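You operate a simulated robot arm through the tools that you are given. There is no shell and no other tool.

Carry out the task below with a simulated robot arm. There is one attempt and no reset: what you move stays moved.

JOB
Fill the water flask to its line through the funnel and cap it.
Fine: swing the spout over it, cold water, within 40 ml of the line, tap off. Swing the spout away, stand the funnel in its stand, push the blue cap in. Set down upright: blue flask cap. Where these are worked on the way, their far stop is far enough and under half their travel is too little: tap spout.

The check looks at the end state, three seconds after you hand in, the way a careful person would. Anything else that was tipped, shoved, dropped, spilled or broken makes it a failure. A push-on lid holds only when it is set on centred and level and pressed home; a screw cap is set on level and turned clockwise until tight.

ROBOT AND FRAMES
A 7-joint arm with a four-finger gripper, fixed in place. Base frame: the origin is on the floor under the middle of its stand, x ahead of it, y to its left, z up; the work surface is at about z = 915. Lengths are in mm, angles in degrees, forces in N, time in s.
It reaches about 1223 mm from its shoulder. Its first joint turns from -69.0 to 172.0 degrees. Payload 3.67 kg.
Tool frame: the origin (TCP) lies between the finger pads and is the grasp point; the fingertips stand 28 mm ahead of it; z points along the fingers, y is the line along which they close. The gripper opens to 112 mm; its body begins 73 mm behind the TCP.
Orientation is told as [roll, pitch, yaw] about the base's x, y, z axes, in that order, counted from this pose: with the fingers straight down and closing along the base's y, the tool's x points along the base's -x, its y along +y and its z along -z.

CONTROLS
- The arm moves only by the tool servo_tool. Its argument "plan" is a list of rows, each a list of 7 numbers: the shift along the tool's x, y, z in units of 150 mm (1.0 is 150 mm), then the turn, a rotation vector about the tool's x, y, z in units of 180 degrees (1.0 is 180 degrees), then the finger opening in mm, from 0 to 112. In form: [[dx, dy, dz, ax, ay, az, fingers], ...]. A call has 1 to 20 rows; each row is the pose to reach, as a shift and turn from the pose commanded when the call began, along the tool's axes at that moment. A call with a number of a shift or a turn outside -1 to 1 is refused whole. A row lasts 0.2 s, in which the tool goes at most 50 mm and 8.6 degrees; a call with a longer step from one row to the next is refused whole, and so is a gripper value outside its range. Where a pose cannot be reached the arm comes as near as it can. A force on the tool above 50 N (or 10 N above the force at the start of the call, whichever is more), or a blocked arm, ends the call early, and 0.2 s more pass. The fingers move at their own pace (about 102.5 mm/s each) and stop on an object; they squeeze with about 40 N. The grip force told is the motor's: it shows also when the fingers shut on nothing. Time passes only in rows, and 0.2 s behind the last, so rows that repeat a pose let the fingers close. The reply holds the time, the measured pose of the TCP, the force on the tool along the base axes, the opening and the grip force, in the units named above and with some noise, with the torque about the TCP (base axes, N m) and any sound that the robot's microphone picked up.
- Cameras (640 x 400 px; columns grow to the right, rows downward): "scene" is fixed at [49.8, -499.7, 1709.2]; the picture's right is [0.14, -0.99, 0.00], its down [-0.57, -0.08, -0.82] and it looks along [0.81, 0.11, -0.58] (base axes); focal length 306 px, centre (320, 200). "wrist" rides on the gripper at [60, -18, -104] in the tool frame; the picture's right is [0.29, 0.96, 0.00], its down [-0.80, 0.24, -0.55] and it looks along [-0.53, 0.16, 0.83] (tool axes); focal length 234 px, centre (320, 200). There is no depth. A picture from a camera that has moved, and an enlarged one, comes with that camera's place and axes in the base frame and with its lens.
- capture(camera): a new picture of that camera. It takes no simulated time.
- slide_trunk(by): slides the trunk up (or, below 0, down) by that many mm; the arm rides with it, the base frame stays. It gives what a move gives, with no picture.
- close_up(camera, box): a new picture of the part [left, top, right, bottom] of that camera's present view, enlarged. It takes no simulated time.
- hand_in(): hands the job in; it is judged then, once.

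Nothing tells you positions but the pictures and the camera data. Unless the task says otherwise, let go and move clear before handing in.

The tools are called after "Emit:" as name(argument=value, ...) on one line, values as JSON. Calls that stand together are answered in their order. servo_tool: Moves the arm, as the interface text tells. Its arguments: {"type":"object","properties":{"plan":{"type":"array"}},"required":["plan"]} The other tools are called the same way: slide_trunk (by) moves the trunk up or down; capture (camera) takes a picture; close_up (camera, box) takes an enlarged picture of a part of a camera's view; hand_in () hands the job in.

At the start:

```text
time_s: 0.0
position: [640.9, -604.8, 1507.3]
orientation: [-0.1, 0.1, 0.0]
ft_force: [-0.5, -0.2, 0.2]
torque: [0.03, 0.0, -0.01]
gripper_width: 112.3
finger_force: 0.0
trunk travel left (down, up): [-750.0, 90.0]
```

scene: 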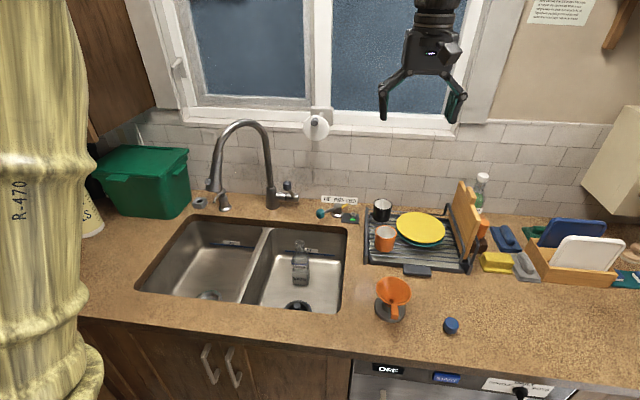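
wrist: 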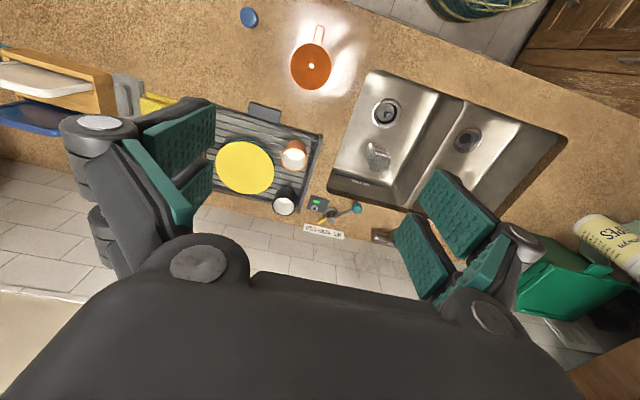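

I see a double sink with a tap, a flask that seems to stand in the right basin, an orange funnel in a stand, and a blue cap on the counter. First I'll take enlarged pictures to find exact positions.

Emit:
close_up(camera="scene", box=[180, 100, 360, 320])

Emit:
close_up(camera="scene", box=[240, 210, 340, 320])

Emit:
close_up(camera="scene", box=[340, 250, 480, 350])

Emit:
close_up(camera="scene", box=[260, 170, 380, 240])

Emit:
close_up(camera="wrist", box=[220, 0, 580, 240])

```text
1.82 times, centred on (270, 210) of scene
camera zoom: at [49.8, -499.7, 1709.2], right [0.14, -0.99, 0.0], down [-0.57, -0.08, -0.82], along [0.81, 0.11, -0.58], focal length 556 px, centre (411, 182)
```

zoom: 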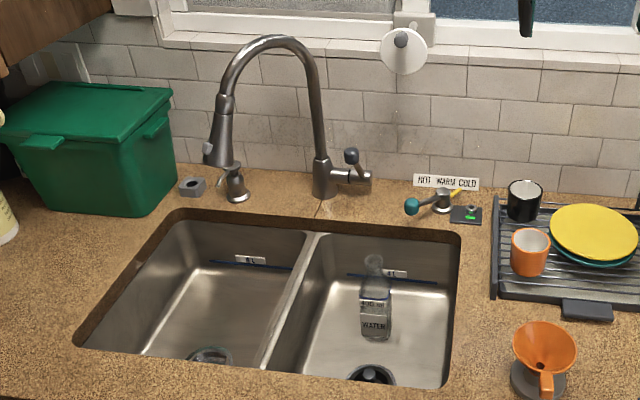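

```text
3.64 times, centred on (290, 265) of scene
camera zoom: at [49.8, -499.7, 1709.2], right [0.14, -0.99, 0.0], down [-0.57, -0.08, -0.82], along [0.81, 0.11, -0.58], focal length 1112 px, centre (429, -36)
```

zoom: 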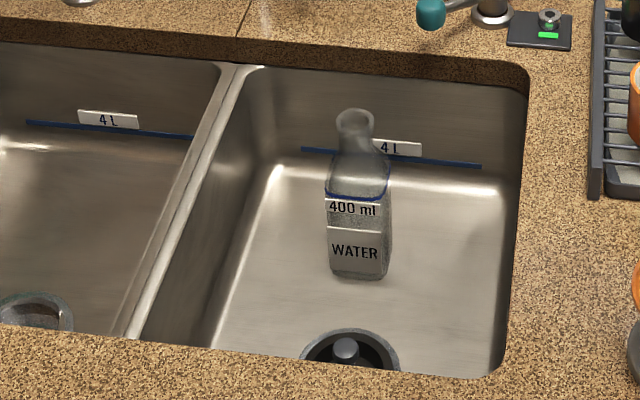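

```text
4.00 times, centred on (410, 300) of scene
camera zoom: at [49.8, -499.7, 1709.2], right [0.14, -0.99, 0.0], down [-0.57, -0.08, -0.82], along [0.81, 0.11, -0.58], focal length 1223 px, centre (-40, -200)
```

zoom: 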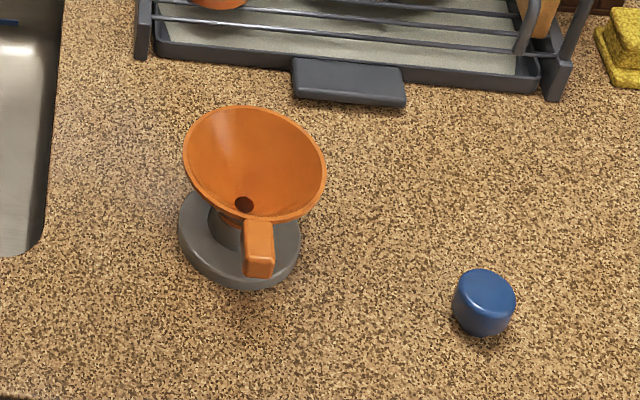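

```text
5.33 times, centred on (320, 205) of scene
camera zoom: at [49.8, -499.7, 1709.2], right [0.14, -0.99, 0.0], down [-0.57, -0.08, -0.82], along [0.81, 0.11, -0.58], focal length 1630 px, centre (320, 173)
```

zoom: 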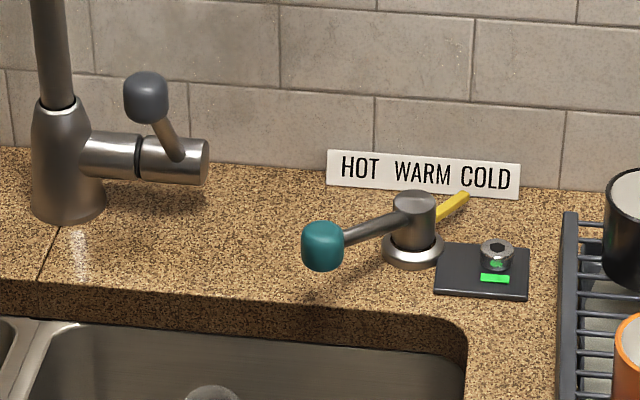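

```text
1.67 times, centred on (400, 120) of wrist
camera zoom: at [582.7, -623.7, 1610.9], right [-0.29, 0.96, 0.0], down [0.8, 0.24, 0.55], along [0.53, 0.16, -0.83], focal length 390 px, centre (187, 333)
```

zoom: 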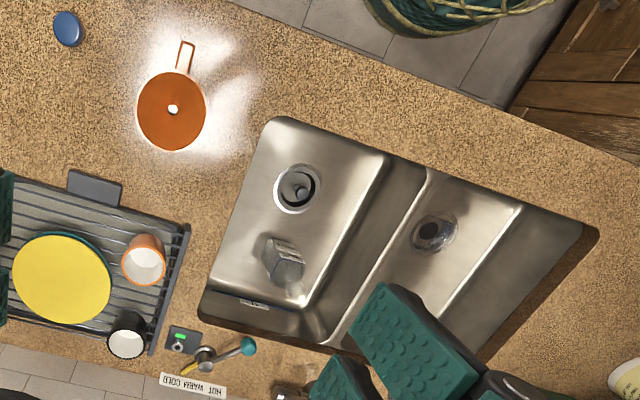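

The flask stands in the right basin, the spout is swung left, and the temperature lever and its sign are at the back right. I'll zoom in on the details before I move.

Emit:
close_up(camera="wrist", box=[300, 180, 400, 240])

Emit:
close_up(camera="wrist", box=[340, 80, 440, 200])

Emit:
close_up(camera="wrist", box=[220, 0, 360, 110])

Emit:
close_up(camera="scene", box=[190, 110, 310, 220])

Emit:
close_up(camera="scene", box=[310, 185, 370, 230])

Emit:
close_up(camera="scene", box=[340, 350, 600, 400])

```text
6.40 times, centred on (350, 210) of wrist
camera zoom: at [582.7, -623.7, 1610.9], right [-0.29, 0.96, 0.0], down [0.8, 0.24, 0.55], along [0.53, 0.16, -0.83], focal length 1499 px, centre (128, 136)
```

zoom: 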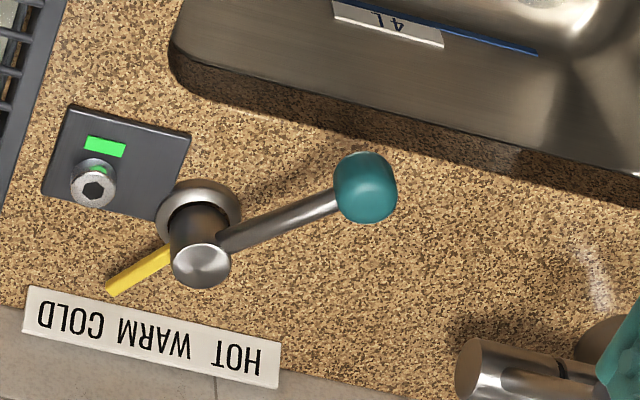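

```text
3.33 times, centred on (390, 140) of wrist
camera zoom: at [582.7, -623.7, 1610.9], right [-0.29, 0.96, 0.0], down [0.8, 0.24, 0.55], along [0.53, 0.16, -0.83], focal length 781 px, centre (87, 400)
```

zoom: 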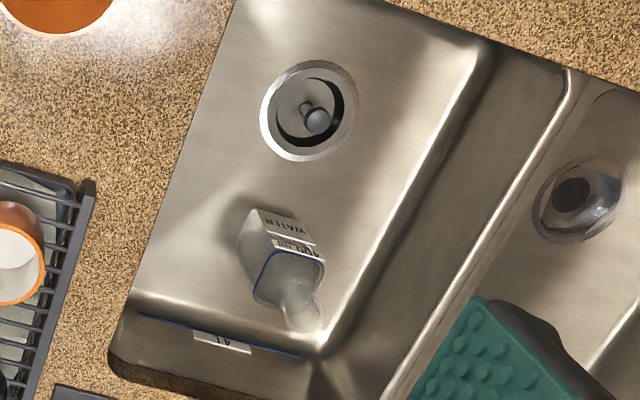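

```text
3.64 times, centred on (290, 55) of wrist
camera zoom: at [582.7, -623.7, 1610.9], right [-0.29, 0.96, 0.0], down [0.8, 0.24, 0.55], along [0.53, 0.16, -0.83], focal length 852 px, centre (429, 727)
```

zoom: 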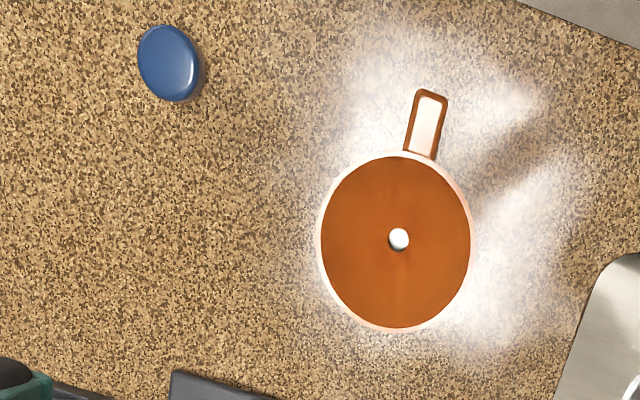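

```text
3.64 times, centred on (250, 165) of scene
camera zoom: at [49.8, -499.7, 1709.2], right [0.14, -0.99, 0.0], down [-0.57, -0.08, -0.82], along [0.81, 0.11, -0.58], focal length 1112 px, centre (574, 327)
```

zoom: 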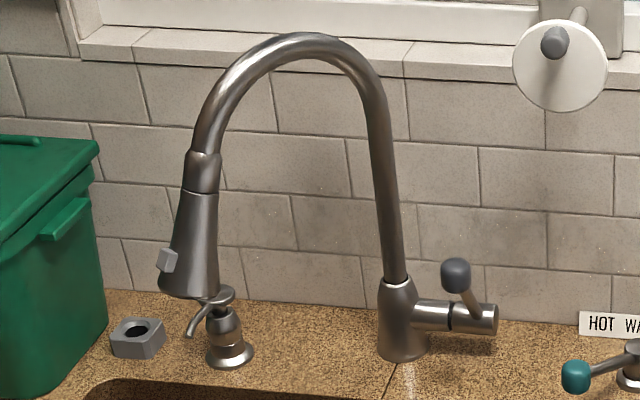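

```text
8.89 times, centred on (340, 208) of scene
camera zoom: at [49.8, -499.7, 1709.2], right [0.14, -0.99, 0.0], down [-0.57, -0.08, -0.82], along [0.81, 0.11, -0.58], focal length 2717 px, centre (142, 133)
```

zoom: 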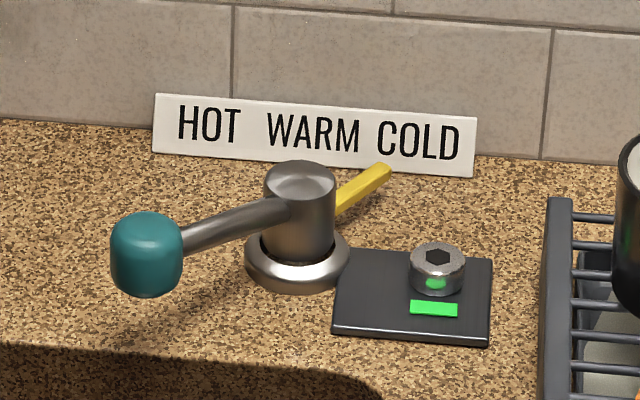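

```text
2.46 times, centred on (470, 375) of scene
camera zoom: at [49.8, -499.7, 1709.2], right [0.14, -0.99, 0.0], down [-0.57, -0.08, -0.82], along [0.81, 0.11, -0.58], focal length 752 px, centre (-49, -231)
```

zoom: 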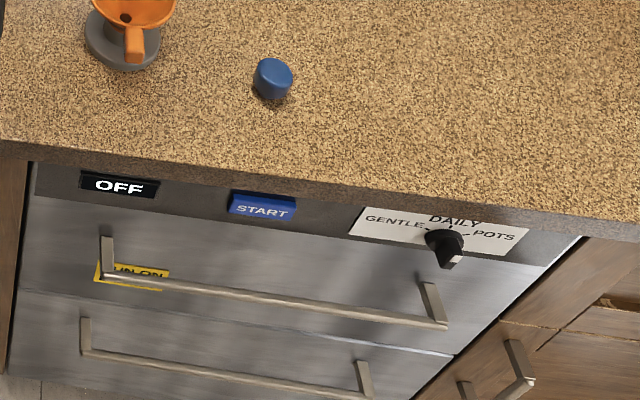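

I've placed the flask mouth near (858, -315, 938) and the funnel near (621, -629, rim about 1015). The grasp depends on the gripper's shape, so I'll look at that closely, along with the spout.

Emit:
close_up(camera="scene", box=[360, 0, 500, 140])

Emit:
capture(camera="wrist")

Emit:
close_up(camera="wrist", box=[40, 60, 260, 300])

Emit:
close_up(camera="wrist", box=[360, 150, 560, 320])

```text
2.86 times, centred on (430, 70) of scene
camera zoom: at [49.8, -499.7, 1709.2], right [0.14, -0.99, 0.0], down [-0.57, -0.08, -0.82], along [0.81, 0.11, -0.58], focal length 873 px, centre (6, 571)
```

zoom: 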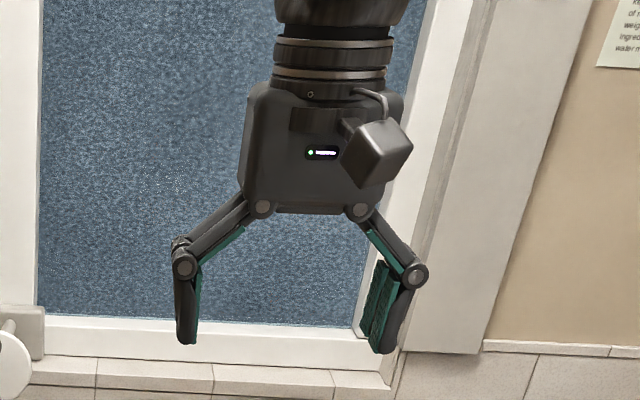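

```text
taken
camera wrist: at [582.7, -623.7, 1610.9], right [-0.29, 0.96, 0.0], down [0.8, 0.24, 0.55], along [0.53, 0.16, -0.83], focal length 234 px, centre (320, 200)
```

wrist: 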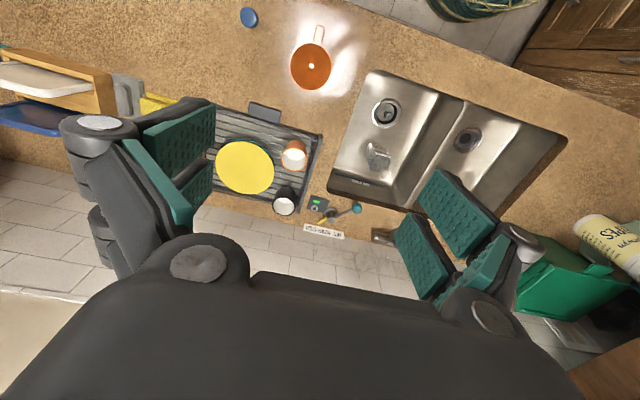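

```text
1.67 times, centred on (150, 180) of wrist
camera zoom: at [582.7, -623.7, 1610.9], right [-0.29, 0.96, 0.0], down [0.8, 0.24, 0.55], along [0.53, 0.16, -0.83], focal length 390 px, centre (603, 233)
```

zoom: 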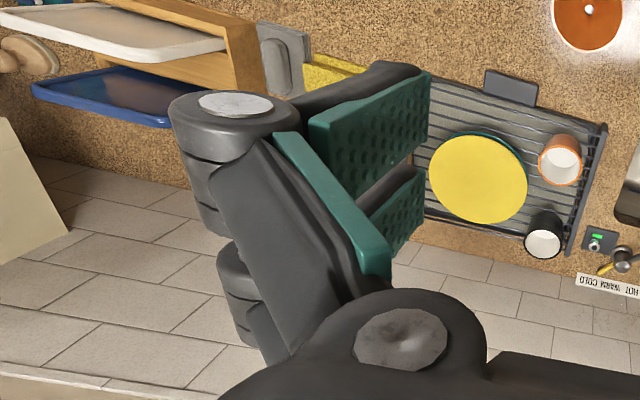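

```text
2.35 times, centred on (460, 235) of wrist
camera zoom: at [582.7, -623.7, 1610.9], right [-0.29, 0.96, 0.0], down [0.8, 0.24, 0.55], along [0.53, 0.16, -0.83], focal length 551 px, centre (-9, 118)
```

zoom: 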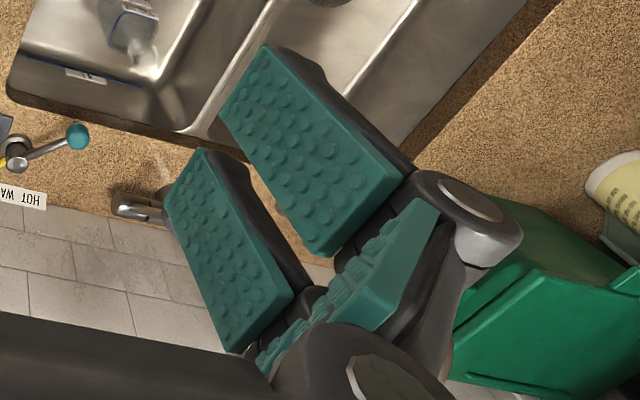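

The gripper has two padded fingers on each side. Next I'll move above the sink to view the flask mouth and spout from a second viewpoint.

Emit:
servo_tool(plan=[[0, 0.25, 0.1, 0, 0, 0, 112], [0, 0.5, 0.2, 0, 0, 0, 112], [0, 0.75, 0.3, 0, 0, 0, 112], [0, 1.0, 0.4, 0, 0, 0, 112]])

Emit:
servo_tool(plan=[[0, 0.25, 0.1, 0, 0, 0, 112], [0, 0.5, 0.2, 0, 0, 0, 112], [0, 0.75, 0.3, 0, 0, 0, 112], [0, 1.0, 0.4, 0, 0, 0, 112]])

Emit:
capture(camera="wrist")

Emit:
capture(camera="scene")

```text
time_s: 1.0
position: [640.0, -454.1, 1448.4]
orientation: [-0.1, -0.1, 0.0]
ft_force: [-0.1, 1.2, 0.2]
torque: [-0.06, 0.04, -0.01]
gripper_width: 111.9
finger_force: 0.1
trunk travel left (down, up): [-750.0, 90.0]
```

```text
time_s: 2.0
position: [641.0, -302.4, 1387.9]
orientation: [-0.1, 0.0, 0.0]
ft_force: [0.4, 0.6, 1.0]
torque: [-0.06, 0.0, -0.01]
gripper_width: 112.1
finger_force: 0.0
trunk travel left (down, up): [-750.0, 90.0]
```

```text
taken
camera wrist: at [582.7, -321.0, 1491.6], right [-0.29, 0.96, 0.0], down [0.8, 0.24, 0.55], along [0.53, 0.16, -0.83], focal length 234 px, centre (320, 200)
```

wrist: 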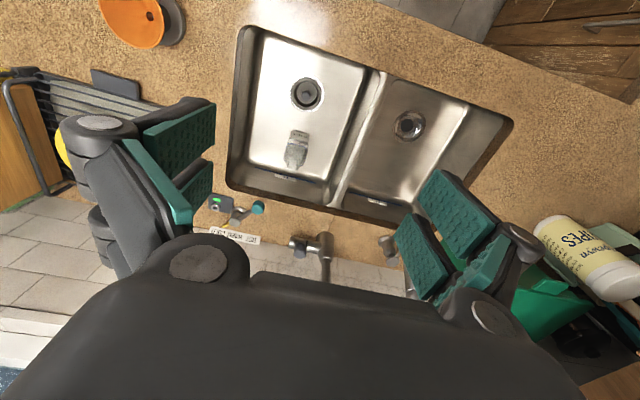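

```text
taken
```

scene: 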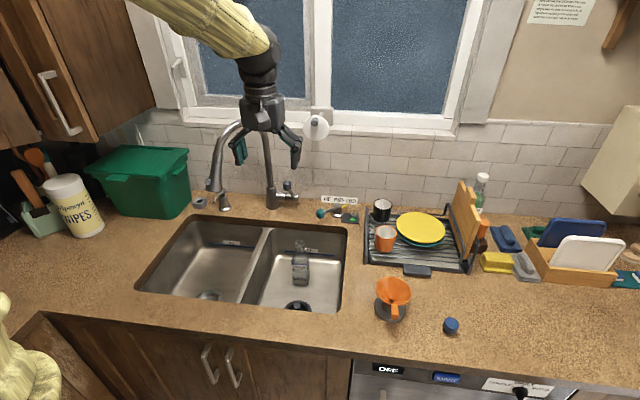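

The arm rides smoothly. I'll zoom in on the flask and the tap area from here.

Emit:
close_up(camera="wrist", box=[240, 90, 360, 190])

Emit:
close_up(camera="wrist", box=[190, 180, 430, 280])

```text
4.00 times, centred on (300, 140) of wrist
camera zoom: at [582.7, -321.0, 1491.6], right [-0.29, 0.96, 0.0], down [0.8, 0.24, 0.55], along [0.53, 0.16, -0.83], focal length 937 px, centre (400, 440)
```

zoom: 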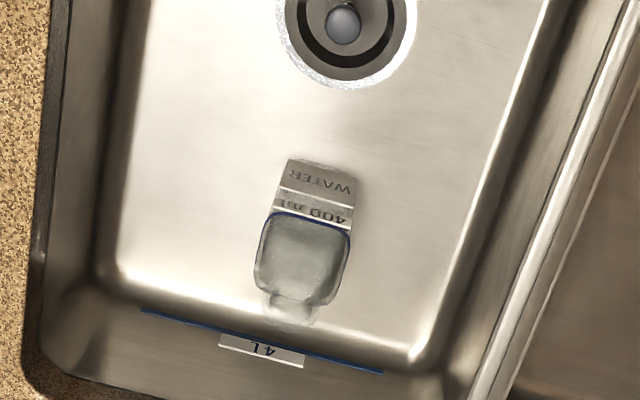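

```text
2.67 times, centred on (310, 230) of wrist
camera zoom: at [582.7, -321.0, 1491.6], right [-0.29, 0.96, 0.0], down [0.8, 0.24, 0.55], along [0.53, 0.16, -0.83], focal length 624 px, centre (347, 120)
```

zoom: 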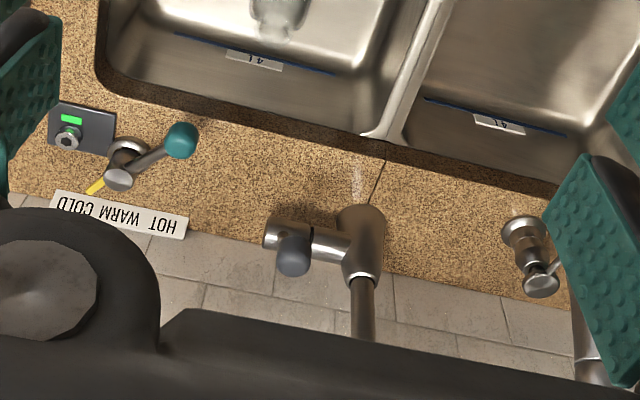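

Both views see the tap lever and spout nearly end-on, so I need a lower view to get their depth. I'll come down over the counter and tilt the wrist to look forward.

Emit:
servo_tool(plan=[[0.15, 0, 0.25, 0, 0, 0, 112], [0.3, 0, 0.5, 0, 0, 0, 112], [0.45, 0, 0.75, 0, 0, 0, 112], [0.6, 0, 1.0, 0, 0, 0, 112]])

Emit:
servo_tool(plan=[[0, 0, 0.15, 0, -0.04, 0, 112], [0, 0, 0.3, 0, -0.08, 0, 112], [0, 0, 0.45, 0, -0.12, 0, 112], [0, 0, 0.6, 0, -0.16, 0, 112], [0, 0, 0.75, 0, -0.2, 0, 112], [0, 0, 0.8, 0, -0.24, 0, 112]])

Emit:
capture(camera="wrist")

Emit:
capture(camera="scene")

```text
time_s: 3.0
position: [551.1, -304.7, 1237.4]
orientation: [0.0, 0.0, 0.1]
ft_force: [-0.1, 0.7, -1.6]
torque: [-0.01, -0.04, -0.02]
gripper_width: 112.0
finger_force: 0.1
trunk travel left (down, up): [-750.0, 90.0]
```

```text
time_s: 4.4
position: [592.9, -316.5, 1116.3]
orientation: [0.1, -43.4, -0.1]
ft_force: [0.0, -0.2, -0.5]
torque: [0.04, 0.0, 0.0]
gripper_width: 111.9
finger_force: 0.1
out of reach, approached as far as the arm can: row 5, 6
trunk travel left (down, up): [-750.0, 90.0]
```

```text
taken
camera wrist: at [478.7, -335.2, 1148.9], right [-0.21, 0.96, -0.2], down [0.2, 0.24, 0.95], along [0.96, 0.16, -0.24], focal length 234 px, centre (320, 200)
```

wrist: 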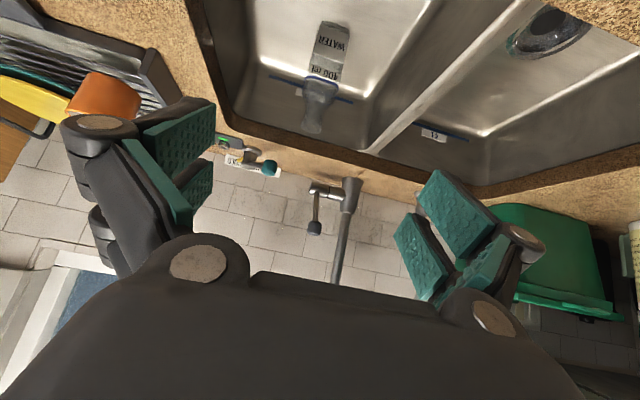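

```text
taken
```

scene: 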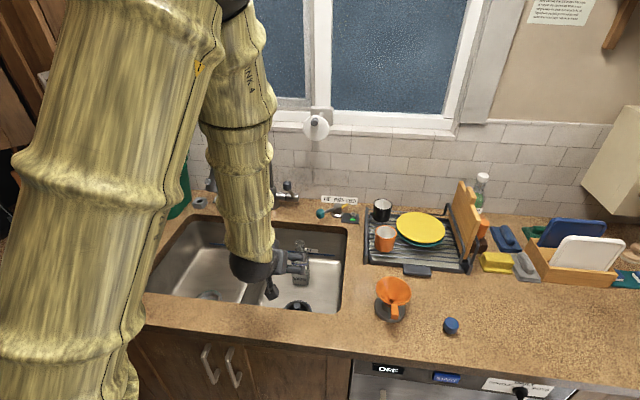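

The low view shows the tap lever clearly: a stalk with a gray knob sticking out from the tap body. I'll zoom in to triangulate it and the flask.

Emit:
close_up(camera="wrist", box=[200, 110, 420, 290])

Emit:
close_up(camera="wrist", box=[270, 10, 390, 150])

Emit:
close_up(camera="wrist", box=[210, 120, 370, 250])

```text
2.22 times, centred on (310, 200) of wrist
camera zoom: at [478.7, -335.2, 1148.9], right [-0.21, 0.96, -0.2], down [0.2, 0.24, 0.95], along [0.96, 0.16, -0.24], focal length 520 px, centre (342, 200)
```

zoom: 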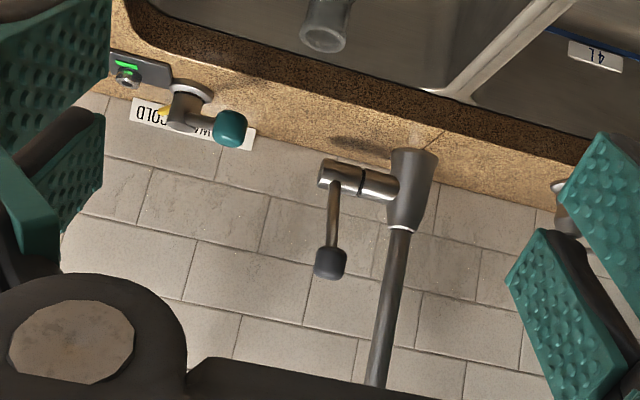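

```text
2.86 times, centred on (330, 80) of wrist
camera zoom: at [478.7, -335.2, 1148.9], right [-0.21, 0.96, -0.2], down [0.2, 0.24, 0.95], along [0.96, 0.16, -0.24], focal length 669 px, centre (291, 543)
```

zoom: 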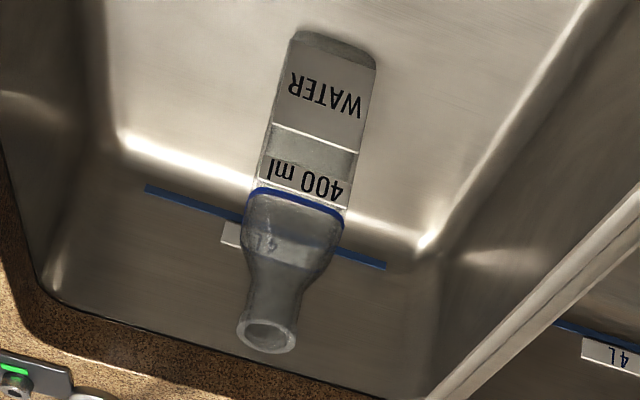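

```text
3.08 times, centred on (290, 185) of wrist
camera zoom: at [478.7, -335.2, 1148.9], right [-0.21, 0.96, -0.2], down [0.2, 0.24, 0.95], along [0.96, 0.16, -0.24], focal length 720 px, centre (412, 246)
```

zoom: 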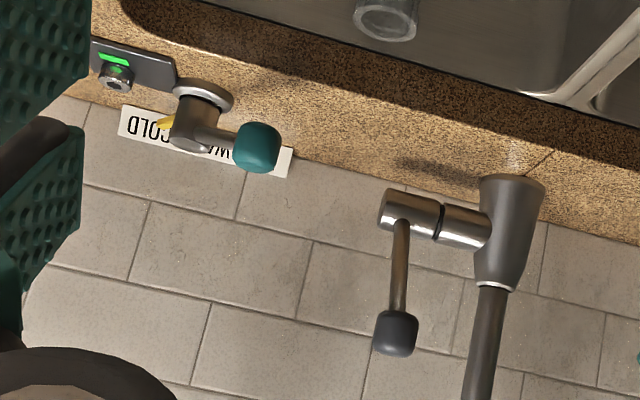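

I've placed the lever knob near (1010, -243, 1083), on a stalk from the valve cylinder, and the spout axis near (1085, -150). Next I'll go up and left to find the spout outlet.

Emit:
servo_tool(plan=[[0, 0, -0.15, 0, 0.04, 0, 112], [0, 0, -0.3, 0, 0.08, 0, 112], [0, 0, -0.45, 0, 0.12, 0, 112], [0, 0, -0.6, 0, 0.16, 0, 112], [0, 0, -0.75, 0, 0.2, 0, 112], [0, 0, -0.8, 0, 0.24, 0, 112]])

Emit:
servo_tool(plan=[[-0.15, 0.2, -0.2, 0, 0, 0, 112], [-0.3, 0.4, -0.4, 0, 0, 0, 112], [-0.45, 0.6, -0.6, 0, 0, 0, 112], [-0.6, 0.8, -0.8, 0, 0, 0, 112], [-0.6, 1.0, -1.0, 0, 0, 0, 112]])

Emit:
capture(camera="wrist")

Emit:
capture(camera="scene")

```text
time_s: 5.8
position: [509.2, -314.9, 1203.1]
orientation: [0.0, 0.3, 0.0]
ft_force: [0.2, -0.8, -0.3]
torque: [0.0, 0.07, -0.01]
gripper_width: 112.0
finger_force: 0.0
trunk travel left (down, up): [-750.0, 90.0]
```

```text
time_s: 7.0
position: [607.0, -184.3, 1345.1]
orientation: [6.0, 1.0, -1.1]
ft_force: [-0.5, 0.0, 0.0]
torque: [-0.01, -0.02, -0.03]
gripper_width: 111.9
finger_force: 0.0
out of reach, approached as far as the arm can: row 5
trunk travel left (down, up): [-750.0, 90.0]
```

```text
taken
camera wrist: at [551.2, -212.4, 1448.1], right [-0.27, 0.96, 0.1], down [0.81, 0.17, 0.56], along [0.52, 0.23, -0.82], focal length 234 px, centre (320, 200)
```

wrist: 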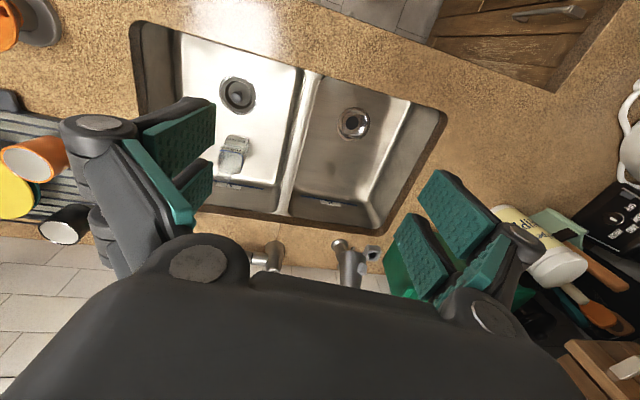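

```text
taken
```

scene: 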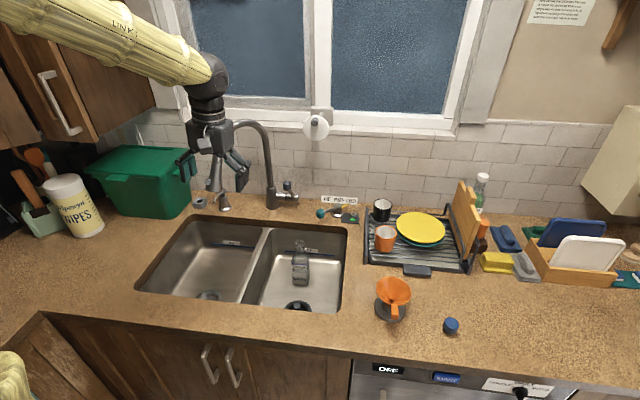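

Emit:
close_up(camera="wrist", box=[240, 220, 420, 300])

Emit:
close_up(camera="scene", box=[170, 90, 310, 220])

```text
3.56 times, centred on (330, 260) of wrist
camera zoom: at [551.2, -212.4, 1448.1], right [-0.27, 0.96, 0.1], down [0.81, 0.17, 0.56], along [0.52, 0.23, -0.82], focal length 833 px, centre (284, -13)
```

zoom: 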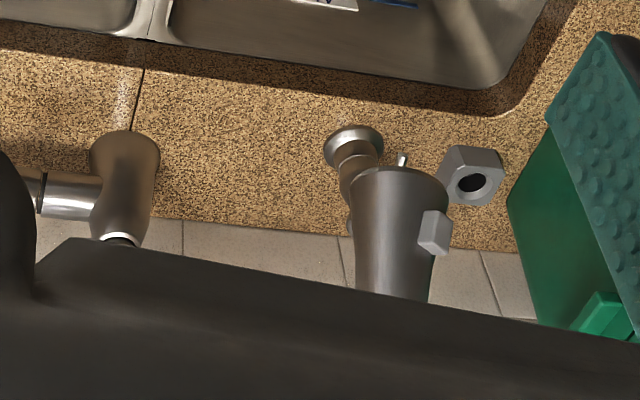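

```text
3.08 times, centred on (240, 155) of scene
camera zoom: at [49.8, -499.7, 1709.2], right [0.14, -0.99, 0.0], down [-0.57, -0.08, -0.82], along [0.81, 0.11, -0.58], focal length 941 px, centre (566, 338)
```

zoom: 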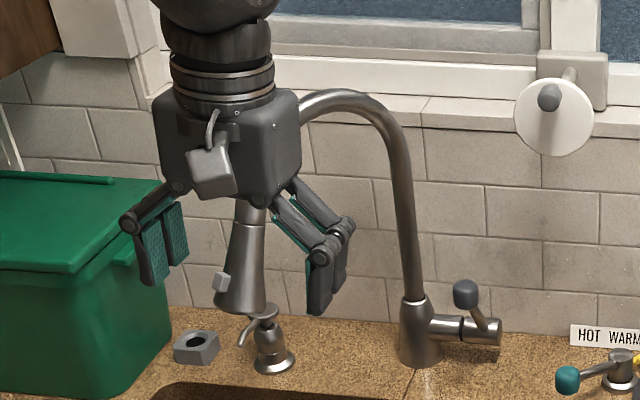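

The spout outlet triangulates to about (871, -21, 1129). The temperature pointer is near COLD, which I'll check again later. Next I'll level the wrist and go over the funnel.

Emit:
servo_tool(plan=[[0, -0.25, 0, 0.0333, -0.0056, -0.006, 112], [0, -0.5, 0, 0.0333, -0.0056, -0.006, 112], [0, -0.75, 0, 0.0333, -0.0056, -0.006, 112], [0, -1.0, 0, 0.0333, -0.0056, -0.006, 112]])

Emit:
servo_tool(plan=[[0, -0.25, -0.1, 0, 0, 0, 112], [0, -0.5, -0.2, 0, 0, 0, 112], [0, -0.75, -0.3, 0, 0, 0, 112], [0, -1.0, -0.3, 0, 0, 0, 112]])

Emit:
servo_tool(plan=[[0, -0.25, 0, 0, 0, 0, 112], [0, -0.5, 0, 0, 0, 0, 112], [0, -0.75, 0, 0, 0, 0, 112], [0, -1.0, 0, 0, 0, 0, 112]])

Emit:
slide_trunk(by=-200)

Emit:
capture(camera="wrist")

Emit:
capture(camera="scene")

```text
time_s: 8.0
position: [609.7, -320.7, 1349.0]
orientation: [-6.0, -1.0, 1.1]
ft_force: [-0.5, -0.1, -0.1]
torque: [0.05, 0.04, 0.0]
gripper_width: 111.8
finger_force: 0.0
trunk travel left (down, up): [-750.0, 90.0]
```

```text
time_s: 9.0
position: [608.0, -469.4, 1407.4]
orientation: [-5.7, -1.0, 1.1]
ft_force: [-0.2, -0.6, -0.8]
torque: [0.07, -0.01, -0.01]
gripper_width: 111.8
finger_force: 0.1
trunk travel left (down, up): [-750.0, 90.0]
```

```text
time_s: 10.0
position: [610.9, -616.4, 1422.7]
orientation: [-5.7, -0.9, 1.1]
ft_force: [0.0, -0.4, 0.2]
torque: [0.05, 0.01, 0.03]
gripper_width: 111.8
finger_force: 0.1
trunk travel left (down, up): [-750.0, 90.0]
```

```text
time_s: 12.2
position: [610.7, -610.3, 1227.0]
orientation: [-6.0, -1.0, 1.0]
ft_force: [-1.3, -0.1, 0.6]
torque: [-0.03, 0.0, 0.0]
gripper_width: 112.4
finger_force: 0.1
trunk travel left (down, up): [-550.0, 290.0]
```

```text
taken
camera wrist: at [551.2, -620.1, 1329.9], right [-0.31, 0.95, -0.11], down [0.78, 0.31, 0.54], along [0.54, 0.08, -0.84], focal length 234 px, centre (320, 200)
```

wrist: 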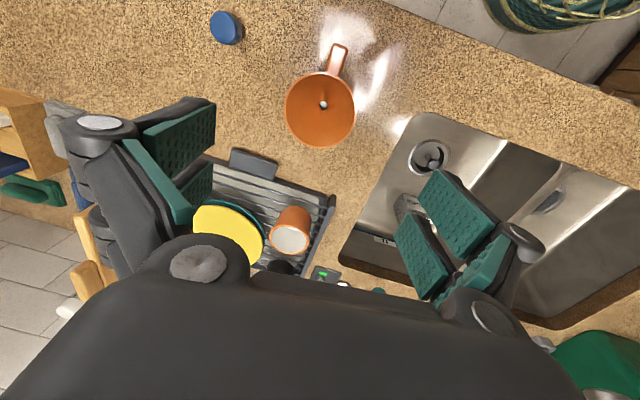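

```text
taken
```

scene: 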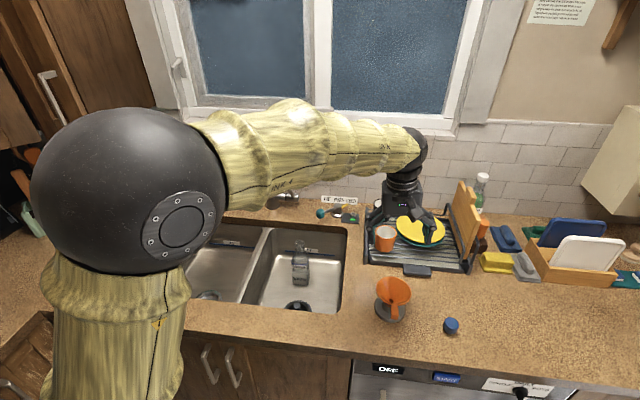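

The correction over-rotated the tool, because the commanded pose was already level. I'll undo that and take a closer look at the funnel.

Emit:
servo_tool(plan=[[0, 0, 0, -0.033, 0.0056, 0.006, 112], [0, 0, 0, -0.033, 0.0056, 0.006, 112]])

Emit:
close_up(camera="wrist", box=[190, 0, 410, 160])

Emit:
close_up(camera="scene", box=[360, 260, 480, 350])

```text
time_s: 12.8
position: [611.9, -609.2, 1227.3]
orientation: [-0.1, 0.0, 0.0]
ft_force: [0.8, 0.3, 1.1]
torque: [-0.08, -0.01, -0.03]
gripper_width: 111.9
finger_force: 0.0
trunk travel left (down, up): [-550.0, 290.0]
```

```text
2.50 times, centred on (300, 80) of wrist
camera zoom: at [553.1, -627.7, 1330.6], right [-0.29, 0.96, 0.0], down [0.8, 0.24, 0.55], along [0.53, 0.16, -0.83], focal length 585 px, centre (370, 500)
```

zoom: 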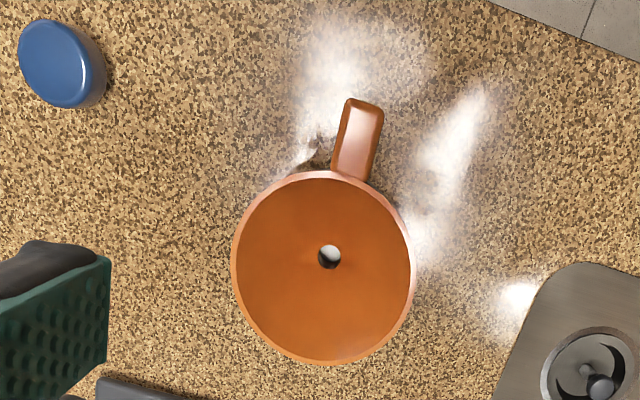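

```text
4.44 times, centred on (420, 305) of scene
camera zoom: at [49.8, -499.7, 1709.2], right [0.14, -0.99, 0.0], down [-0.57, -0.08, -0.82], along [0.81, 0.11, -0.58], focal length 1359 px, centre (-124, -267)
```

zoom: 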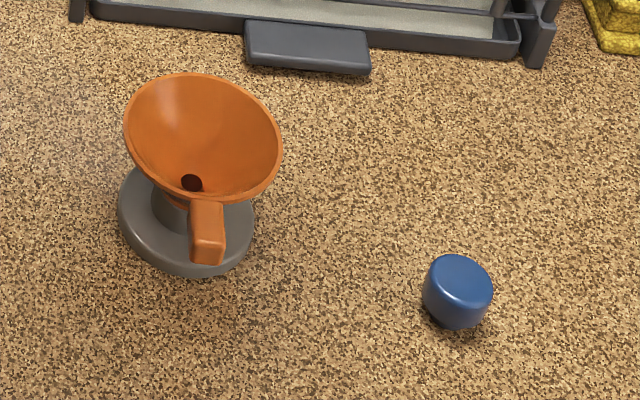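

The rim centre is at about (624.6, -629.5, 1007) and about 98 mm across. A solid handle runs toward me, from x about 550 to 577. I'll grip that handle, so I'm moving above it first.

Emit:
servo_tool(plan=[[0.11, -0.034, 0.15, 0, 0, 0, 70], [0.22, -0.068, 0.3, 0, 0, 0, 70], [0.33, -0.1, 0.45, 0, 0, 0, 70], [0.453, -0.135, 0.6, 0, 0, 0, 70], [0.453, -0.135, 0.713, 0, 0, 0, 70], [0.453, -0.135, 0.713, 0, 0, 0, 70]])

Emit:
capture(camera="wrist")

Emit:
close_up(camera="scene", box=[340, 180, 480, 350])

```text
time_s: 14.2
position: [543.7, -631.7, 1120.5]
orientation: [-0.2, 0.0, 0.0]
ft_force: [-0.3, -0.6, 0.4]
torque: [-0.04, -0.02, -0.01]
gripper_width: 70.3
finger_force: 0.0
trunk travel left (down, up): [-550.0, 290.0]
```

```text
taken
camera wrist: at [485.2, -650.5, 1222.9], right [-0.29, 0.96, 0.0], down [0.8, 0.24, 0.55], along [0.53, 0.16, -0.83], focal length 234 px, centre (320, 200)
```

wrist: 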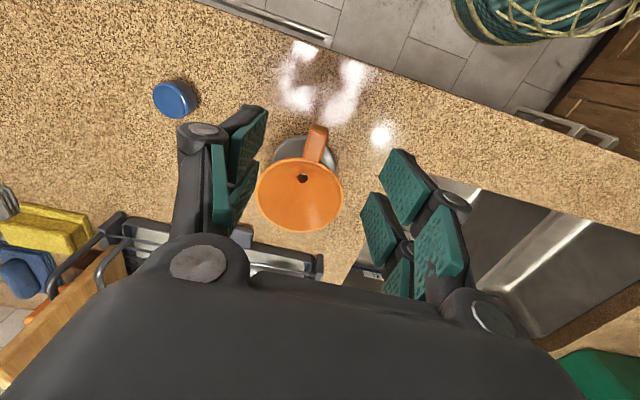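

```text
2.35 times, centred on (410, 265) of scene
camera zoom: at [49.8, -499.7, 1709.2], right [0.14, -0.99, 0.0], down [-0.57, -0.08, -0.82], along [0.81, 0.11, -0.58], focal length 719 px, centre (108, 47)
```

zoom: 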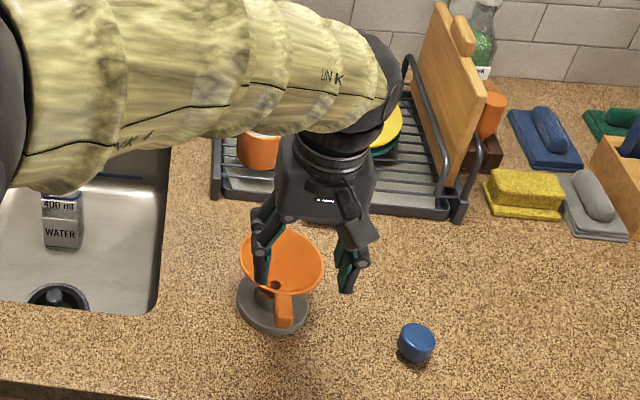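

The handle centre is at y about -631 and the pads line up beside it. I'll descend so the pads straddle the handle.

Emit:
servo_tool(plan=[[0.01, 0.003, 0.2, 0, 0, 0, 70], [0.015, 0.003, 0.4, 0, 0, 0, 70], [0.02, 0.003, 0.6, 0, 0, 0, 70], [0.02, 0.003, 0.75, 0, 0, 0, 70], [0.02, 0.003, 0.84, 0, 0, 0, 70], [0.02, 0.003, 0.84, 0, 0, 0, 70]])

Emit:
capture(camera="wrist")

Emit:
close_up(camera="scene", box=[350, 220, 450, 350])

```text
time_s: 15.6
position: [539.8, -631.9, 993.8]
orientation: [0.0, -0.1, 0.0]
ft_force: [0.2, 1.2, 0.2]
torque: [0.01, 0.02, -0.01]
gripper_width: 69.9
finger_force: 0.0
trunk travel left (down, up): [-550.0, 290.0]
```

```text
taken
camera wrist: at [482.1, -649.8, 1095.7], right [-0.29, 0.96, 0.0], down [0.8, 0.24, 0.55], along [0.53, 0.16, -0.83], focal length 234 px, centre (320, 200)
```

wrist: 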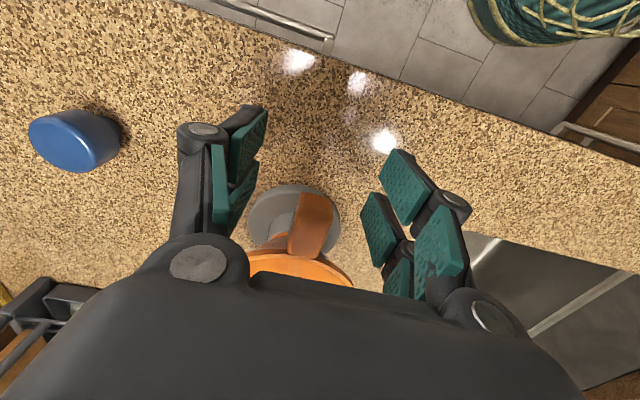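

```text
3.08 times, centred on (400, 285) of scene
camera zoom: at [49.8, -499.7, 1709.2], right [0.14, -0.99, 0.0], down [-0.57, -0.08, -0.82], along [0.81, 0.11, -0.58], focal length 941 px, centre (74, -62)
```

zoom: 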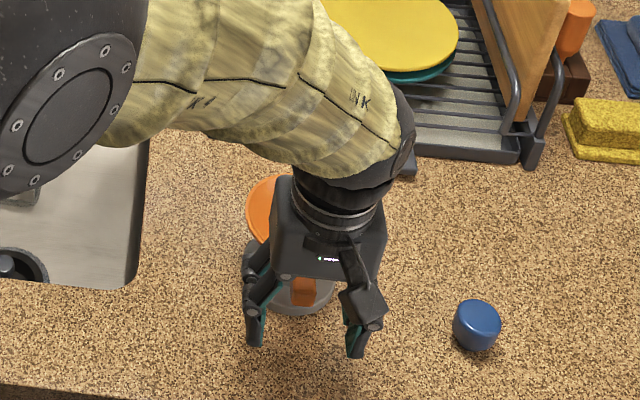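

The handle sits between the inner pads. I'll centre 1 mm and close on it.

Emit:
servo_tool(plan=[[0, 0.008, 0, 0, 0, 0, 70], [0, 0.008, 0, 0, 0, 0, 0], [0, 0.008, 0, 0, 0, 0, 0], [0, 0.008, 0, 0, 0, 0, 0], [0, 0.008, 0, 0, 0, 0, 0], [0, 0.008, 0, 0, 0, 0, 0]])

Emit:
capture(camera="wrist")

Emit:
close_up(camera="scene", box=[350, 220, 450, 350])

```text
time_s: 17.0
position: [540.2, -630.7, 993.0]
orientation: [-0.1, 0.0, 0.0]
ft_force: [-0.7, 0.2, -0.2]
torque: [-0.06, 0.02, 0.0]
gripper_width: 18.1
finger_force: 40.4
trunk travel left (down, up): [-550.0, 290.0]
```

```text
taken
camera wrist: at [482.2, -648.8, 1096.1], right [-0.29, 0.96, 0.0], down [0.8, 0.24, 0.55], along [0.53, 0.16, -0.83], focal length 234 px, centre (320, 200)
```

wrist: 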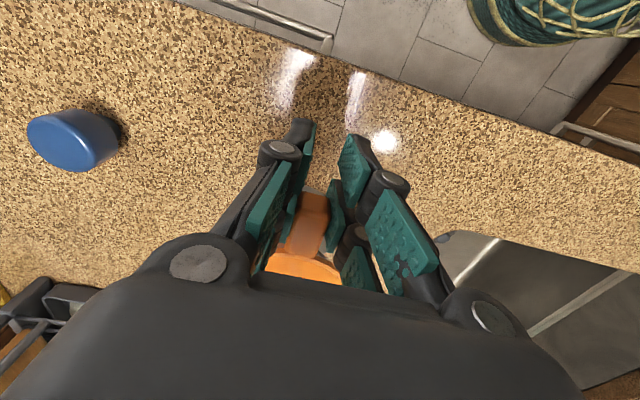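

```text
3.08 times, centred on (400, 285) of scene
camera zoom: at [49.8, -499.7, 1709.2], right [0.14, -0.99, 0.0], down [-0.57, -0.08, -0.82], along [0.81, 0.11, -0.58], focal length 941 px, centre (74, -62)
```

zoom: 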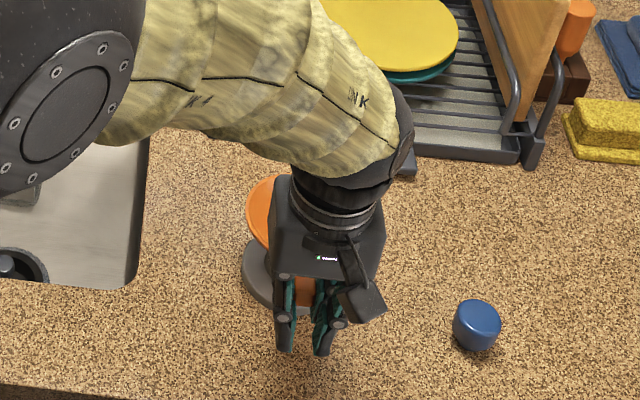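

The handle is held, with an 18 mm opening at 40 N. I'll lift it straight up and check that it clears the stand.

Emit:
servo_tool(plan=[[0, 0, -0.1, 0, 0, 0, 0], [0, 0, -0.25, 0, 0, 0, 0], [0, 0, -0.45, 0, 0, 0, 0], [0, 0, -0.7, 0, 0, 0, 0], [0, 0, -0.95, 0, 0, 0, 0], [0, 0, -1.0, 0, 0, 0, 0]])

Emit:
capture(camera="wrist")

Emit:
close_up(camera="scene", box=[340, 180, 460, 350])

```text
time_s: 18.4
position: [540.7, -630.7, 1142.6]
orientation: [0.1, 0.0, 0.0]
ft_force: [0.9, -0.3, -1.0]
torque: [-0.01, 0.06, -0.03]
gripper_width: 18.3
finger_force: 40.2
trunk travel left (down, up): [-550.0, 290.0]
```

```text
taken
camera wrist: at [482.3, -649.1, 1246.2], right [-0.29, 0.96, 0.0], down [0.8, 0.24, 0.55], along [0.53, 0.16, -0.83], focal length 234 px, centre (320, 200)
```

wrist: 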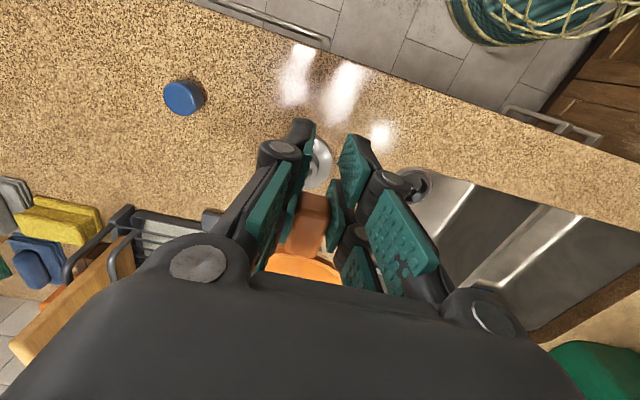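

```text
2.35 times, centred on (400, 265) of scene
camera zoom: at [49.8, -499.7, 1709.2], right [0.14, -0.99, 0.0], down [-0.57, -0.08, -0.82], along [0.81, 0.11, -0.58], focal length 719 px, centre (132, 47)
```

zoom: 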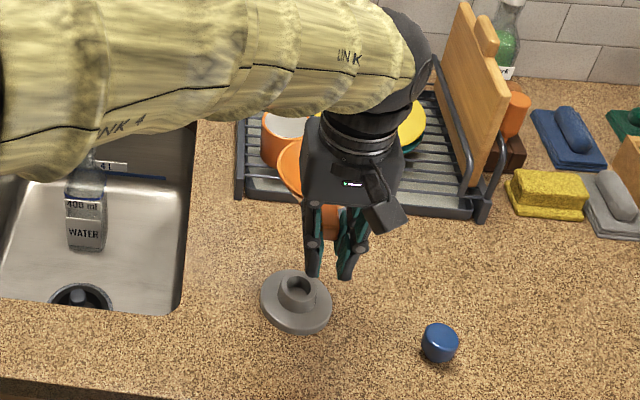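

The funnel is out of the stand and held level. I'll carry it over toward the flask in steps, staying high.

Emit:
servo_tool(plan=[[-0.13, 0.18, 0, 0, 0, 0, 0], [-0.27, 0.36, 0, 0, 0, 0, 0], [-0.4, 0.54, 0, 0, 0, 0, 0], [-0.54, 0.707, 0, 0, 0, 0, 0]])

Emit:
servo_tool(plan=[[-0.13, 0.18, 0, 0, 0, 0, 0], [-0.27, 0.36, 0, 0, 0, 0, 0], [-0.4, 0.54, 0, 0, 0, 0, 0], [-0.54, 0.707, 0, 0, 0, 0, 0], [-0.54, 0.707, 0, 0, 0, 0, 0]])

Emit:
capture(camera="wrist")

Emit:
capture(camera="scene")

```text
time_s: 19.4
position: [622.1, -522.6, 1143.2]
orientation: [-0.1, -0.1, 0.0]
ft_force: [-0.3, -1.1, -1.6]
torque: [-0.02, 0.08, 0.03]
gripper_width: 17.8
finger_force: 39.4
trunk travel left (down, up): [-550.0, 290.0]
```

```text
time_s: 20.6
position: [701.1, -417.6, 1143.0]
orientation: [0.0, 0.0, 0.0]
ft_force: [0.2, -0.6, 0.4]
torque: [0.02, 0.07, 0.02]
gripper_width: 17.8
finger_force: 40.0
trunk travel left (down, up): [-550.0, 290.0]
```

```text
taken
camera wrist: at [643.2, -436.3, 1246.2], right [-0.29, 0.96, 0.0], down [0.8, 0.24, 0.55], along [0.53, 0.16, -0.83], focal length 234 px, centre (320, 200)
```

wrist: 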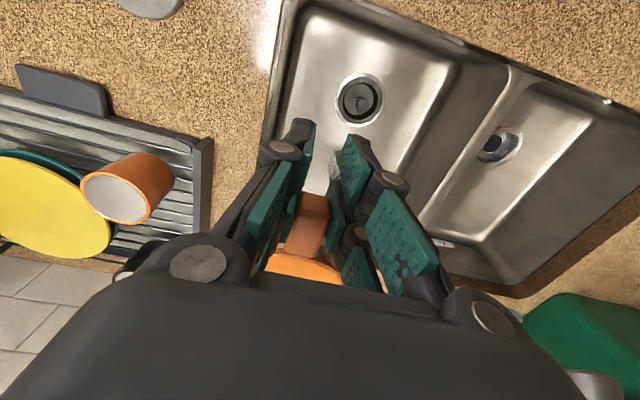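

```text
taken
```

scene: 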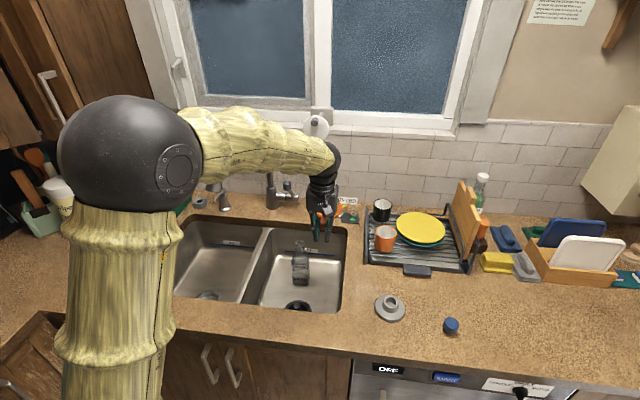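

I need the flask mouth position more precisely before lowering the stem. I'll shift to the right, where the wrist camera sees the mouth past the fingers.

Emit:
close_up(camera="scene", box=[270, 225, 330, 295])

Emit:
servo_tool(plan=[[-0.16, -0.14, 0, 0, 0, 0, 0], [-0.33, -0.28, 0, 0, 0, 0, 0], [-0.5, -0.42, 0, 0, 0, 0, 0], [-0.66, -0.55, 0, 0, 0, 0, 0], [-0.66, -0.55, 0, 0, 0, 0, 0]])

Emit:
capture(camera="wrist")

Emit:
capture(camera="scene")

```text
5.71 times, centred on (300, 260) of scene
camera zoom: at [49.8, -499.7, 1709.2], right [0.14, -0.99, 0.0], down [-0.57, -0.08, -0.82], along [0.81, 0.11, -0.58], focal length 1747 px, centre (434, -143)
```

zoom: 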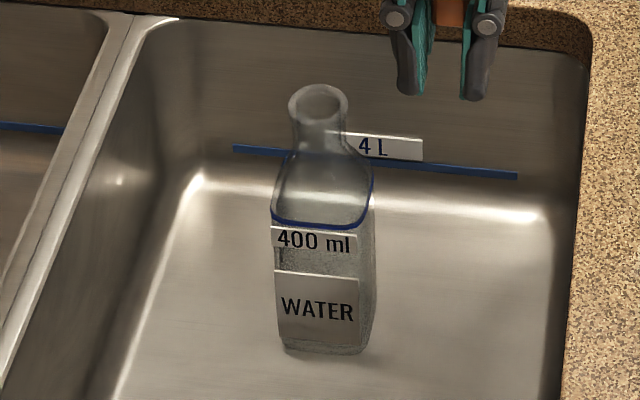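

```text
time_s: 21.8
position: [800.1, -498.0, 1144.6]
orientation: [-0.1, -0.2, 0.2]
ft_force: [-0.7, 0.1, -0.3]
torque: [0.02, 0.08, 0.01]
gripper_width: 18.1
finger_force: 39.9
trunk travel left (down, up): [-550.0, 290.0]
```

```text
taken
camera wrist: at [742.5, -517.9, 1248.2], right [-0.29, 0.96, 0.0], down [0.8, 0.24, 0.55], along [0.53, 0.16, -0.83], focal length 234 px, centre (320, 200)
```

wrist: 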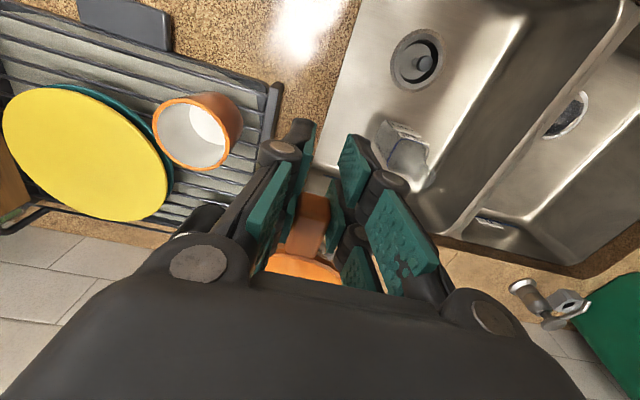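

```text
taken
```

scene: 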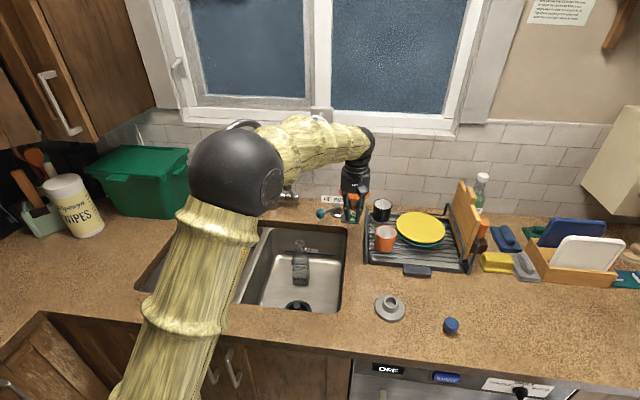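

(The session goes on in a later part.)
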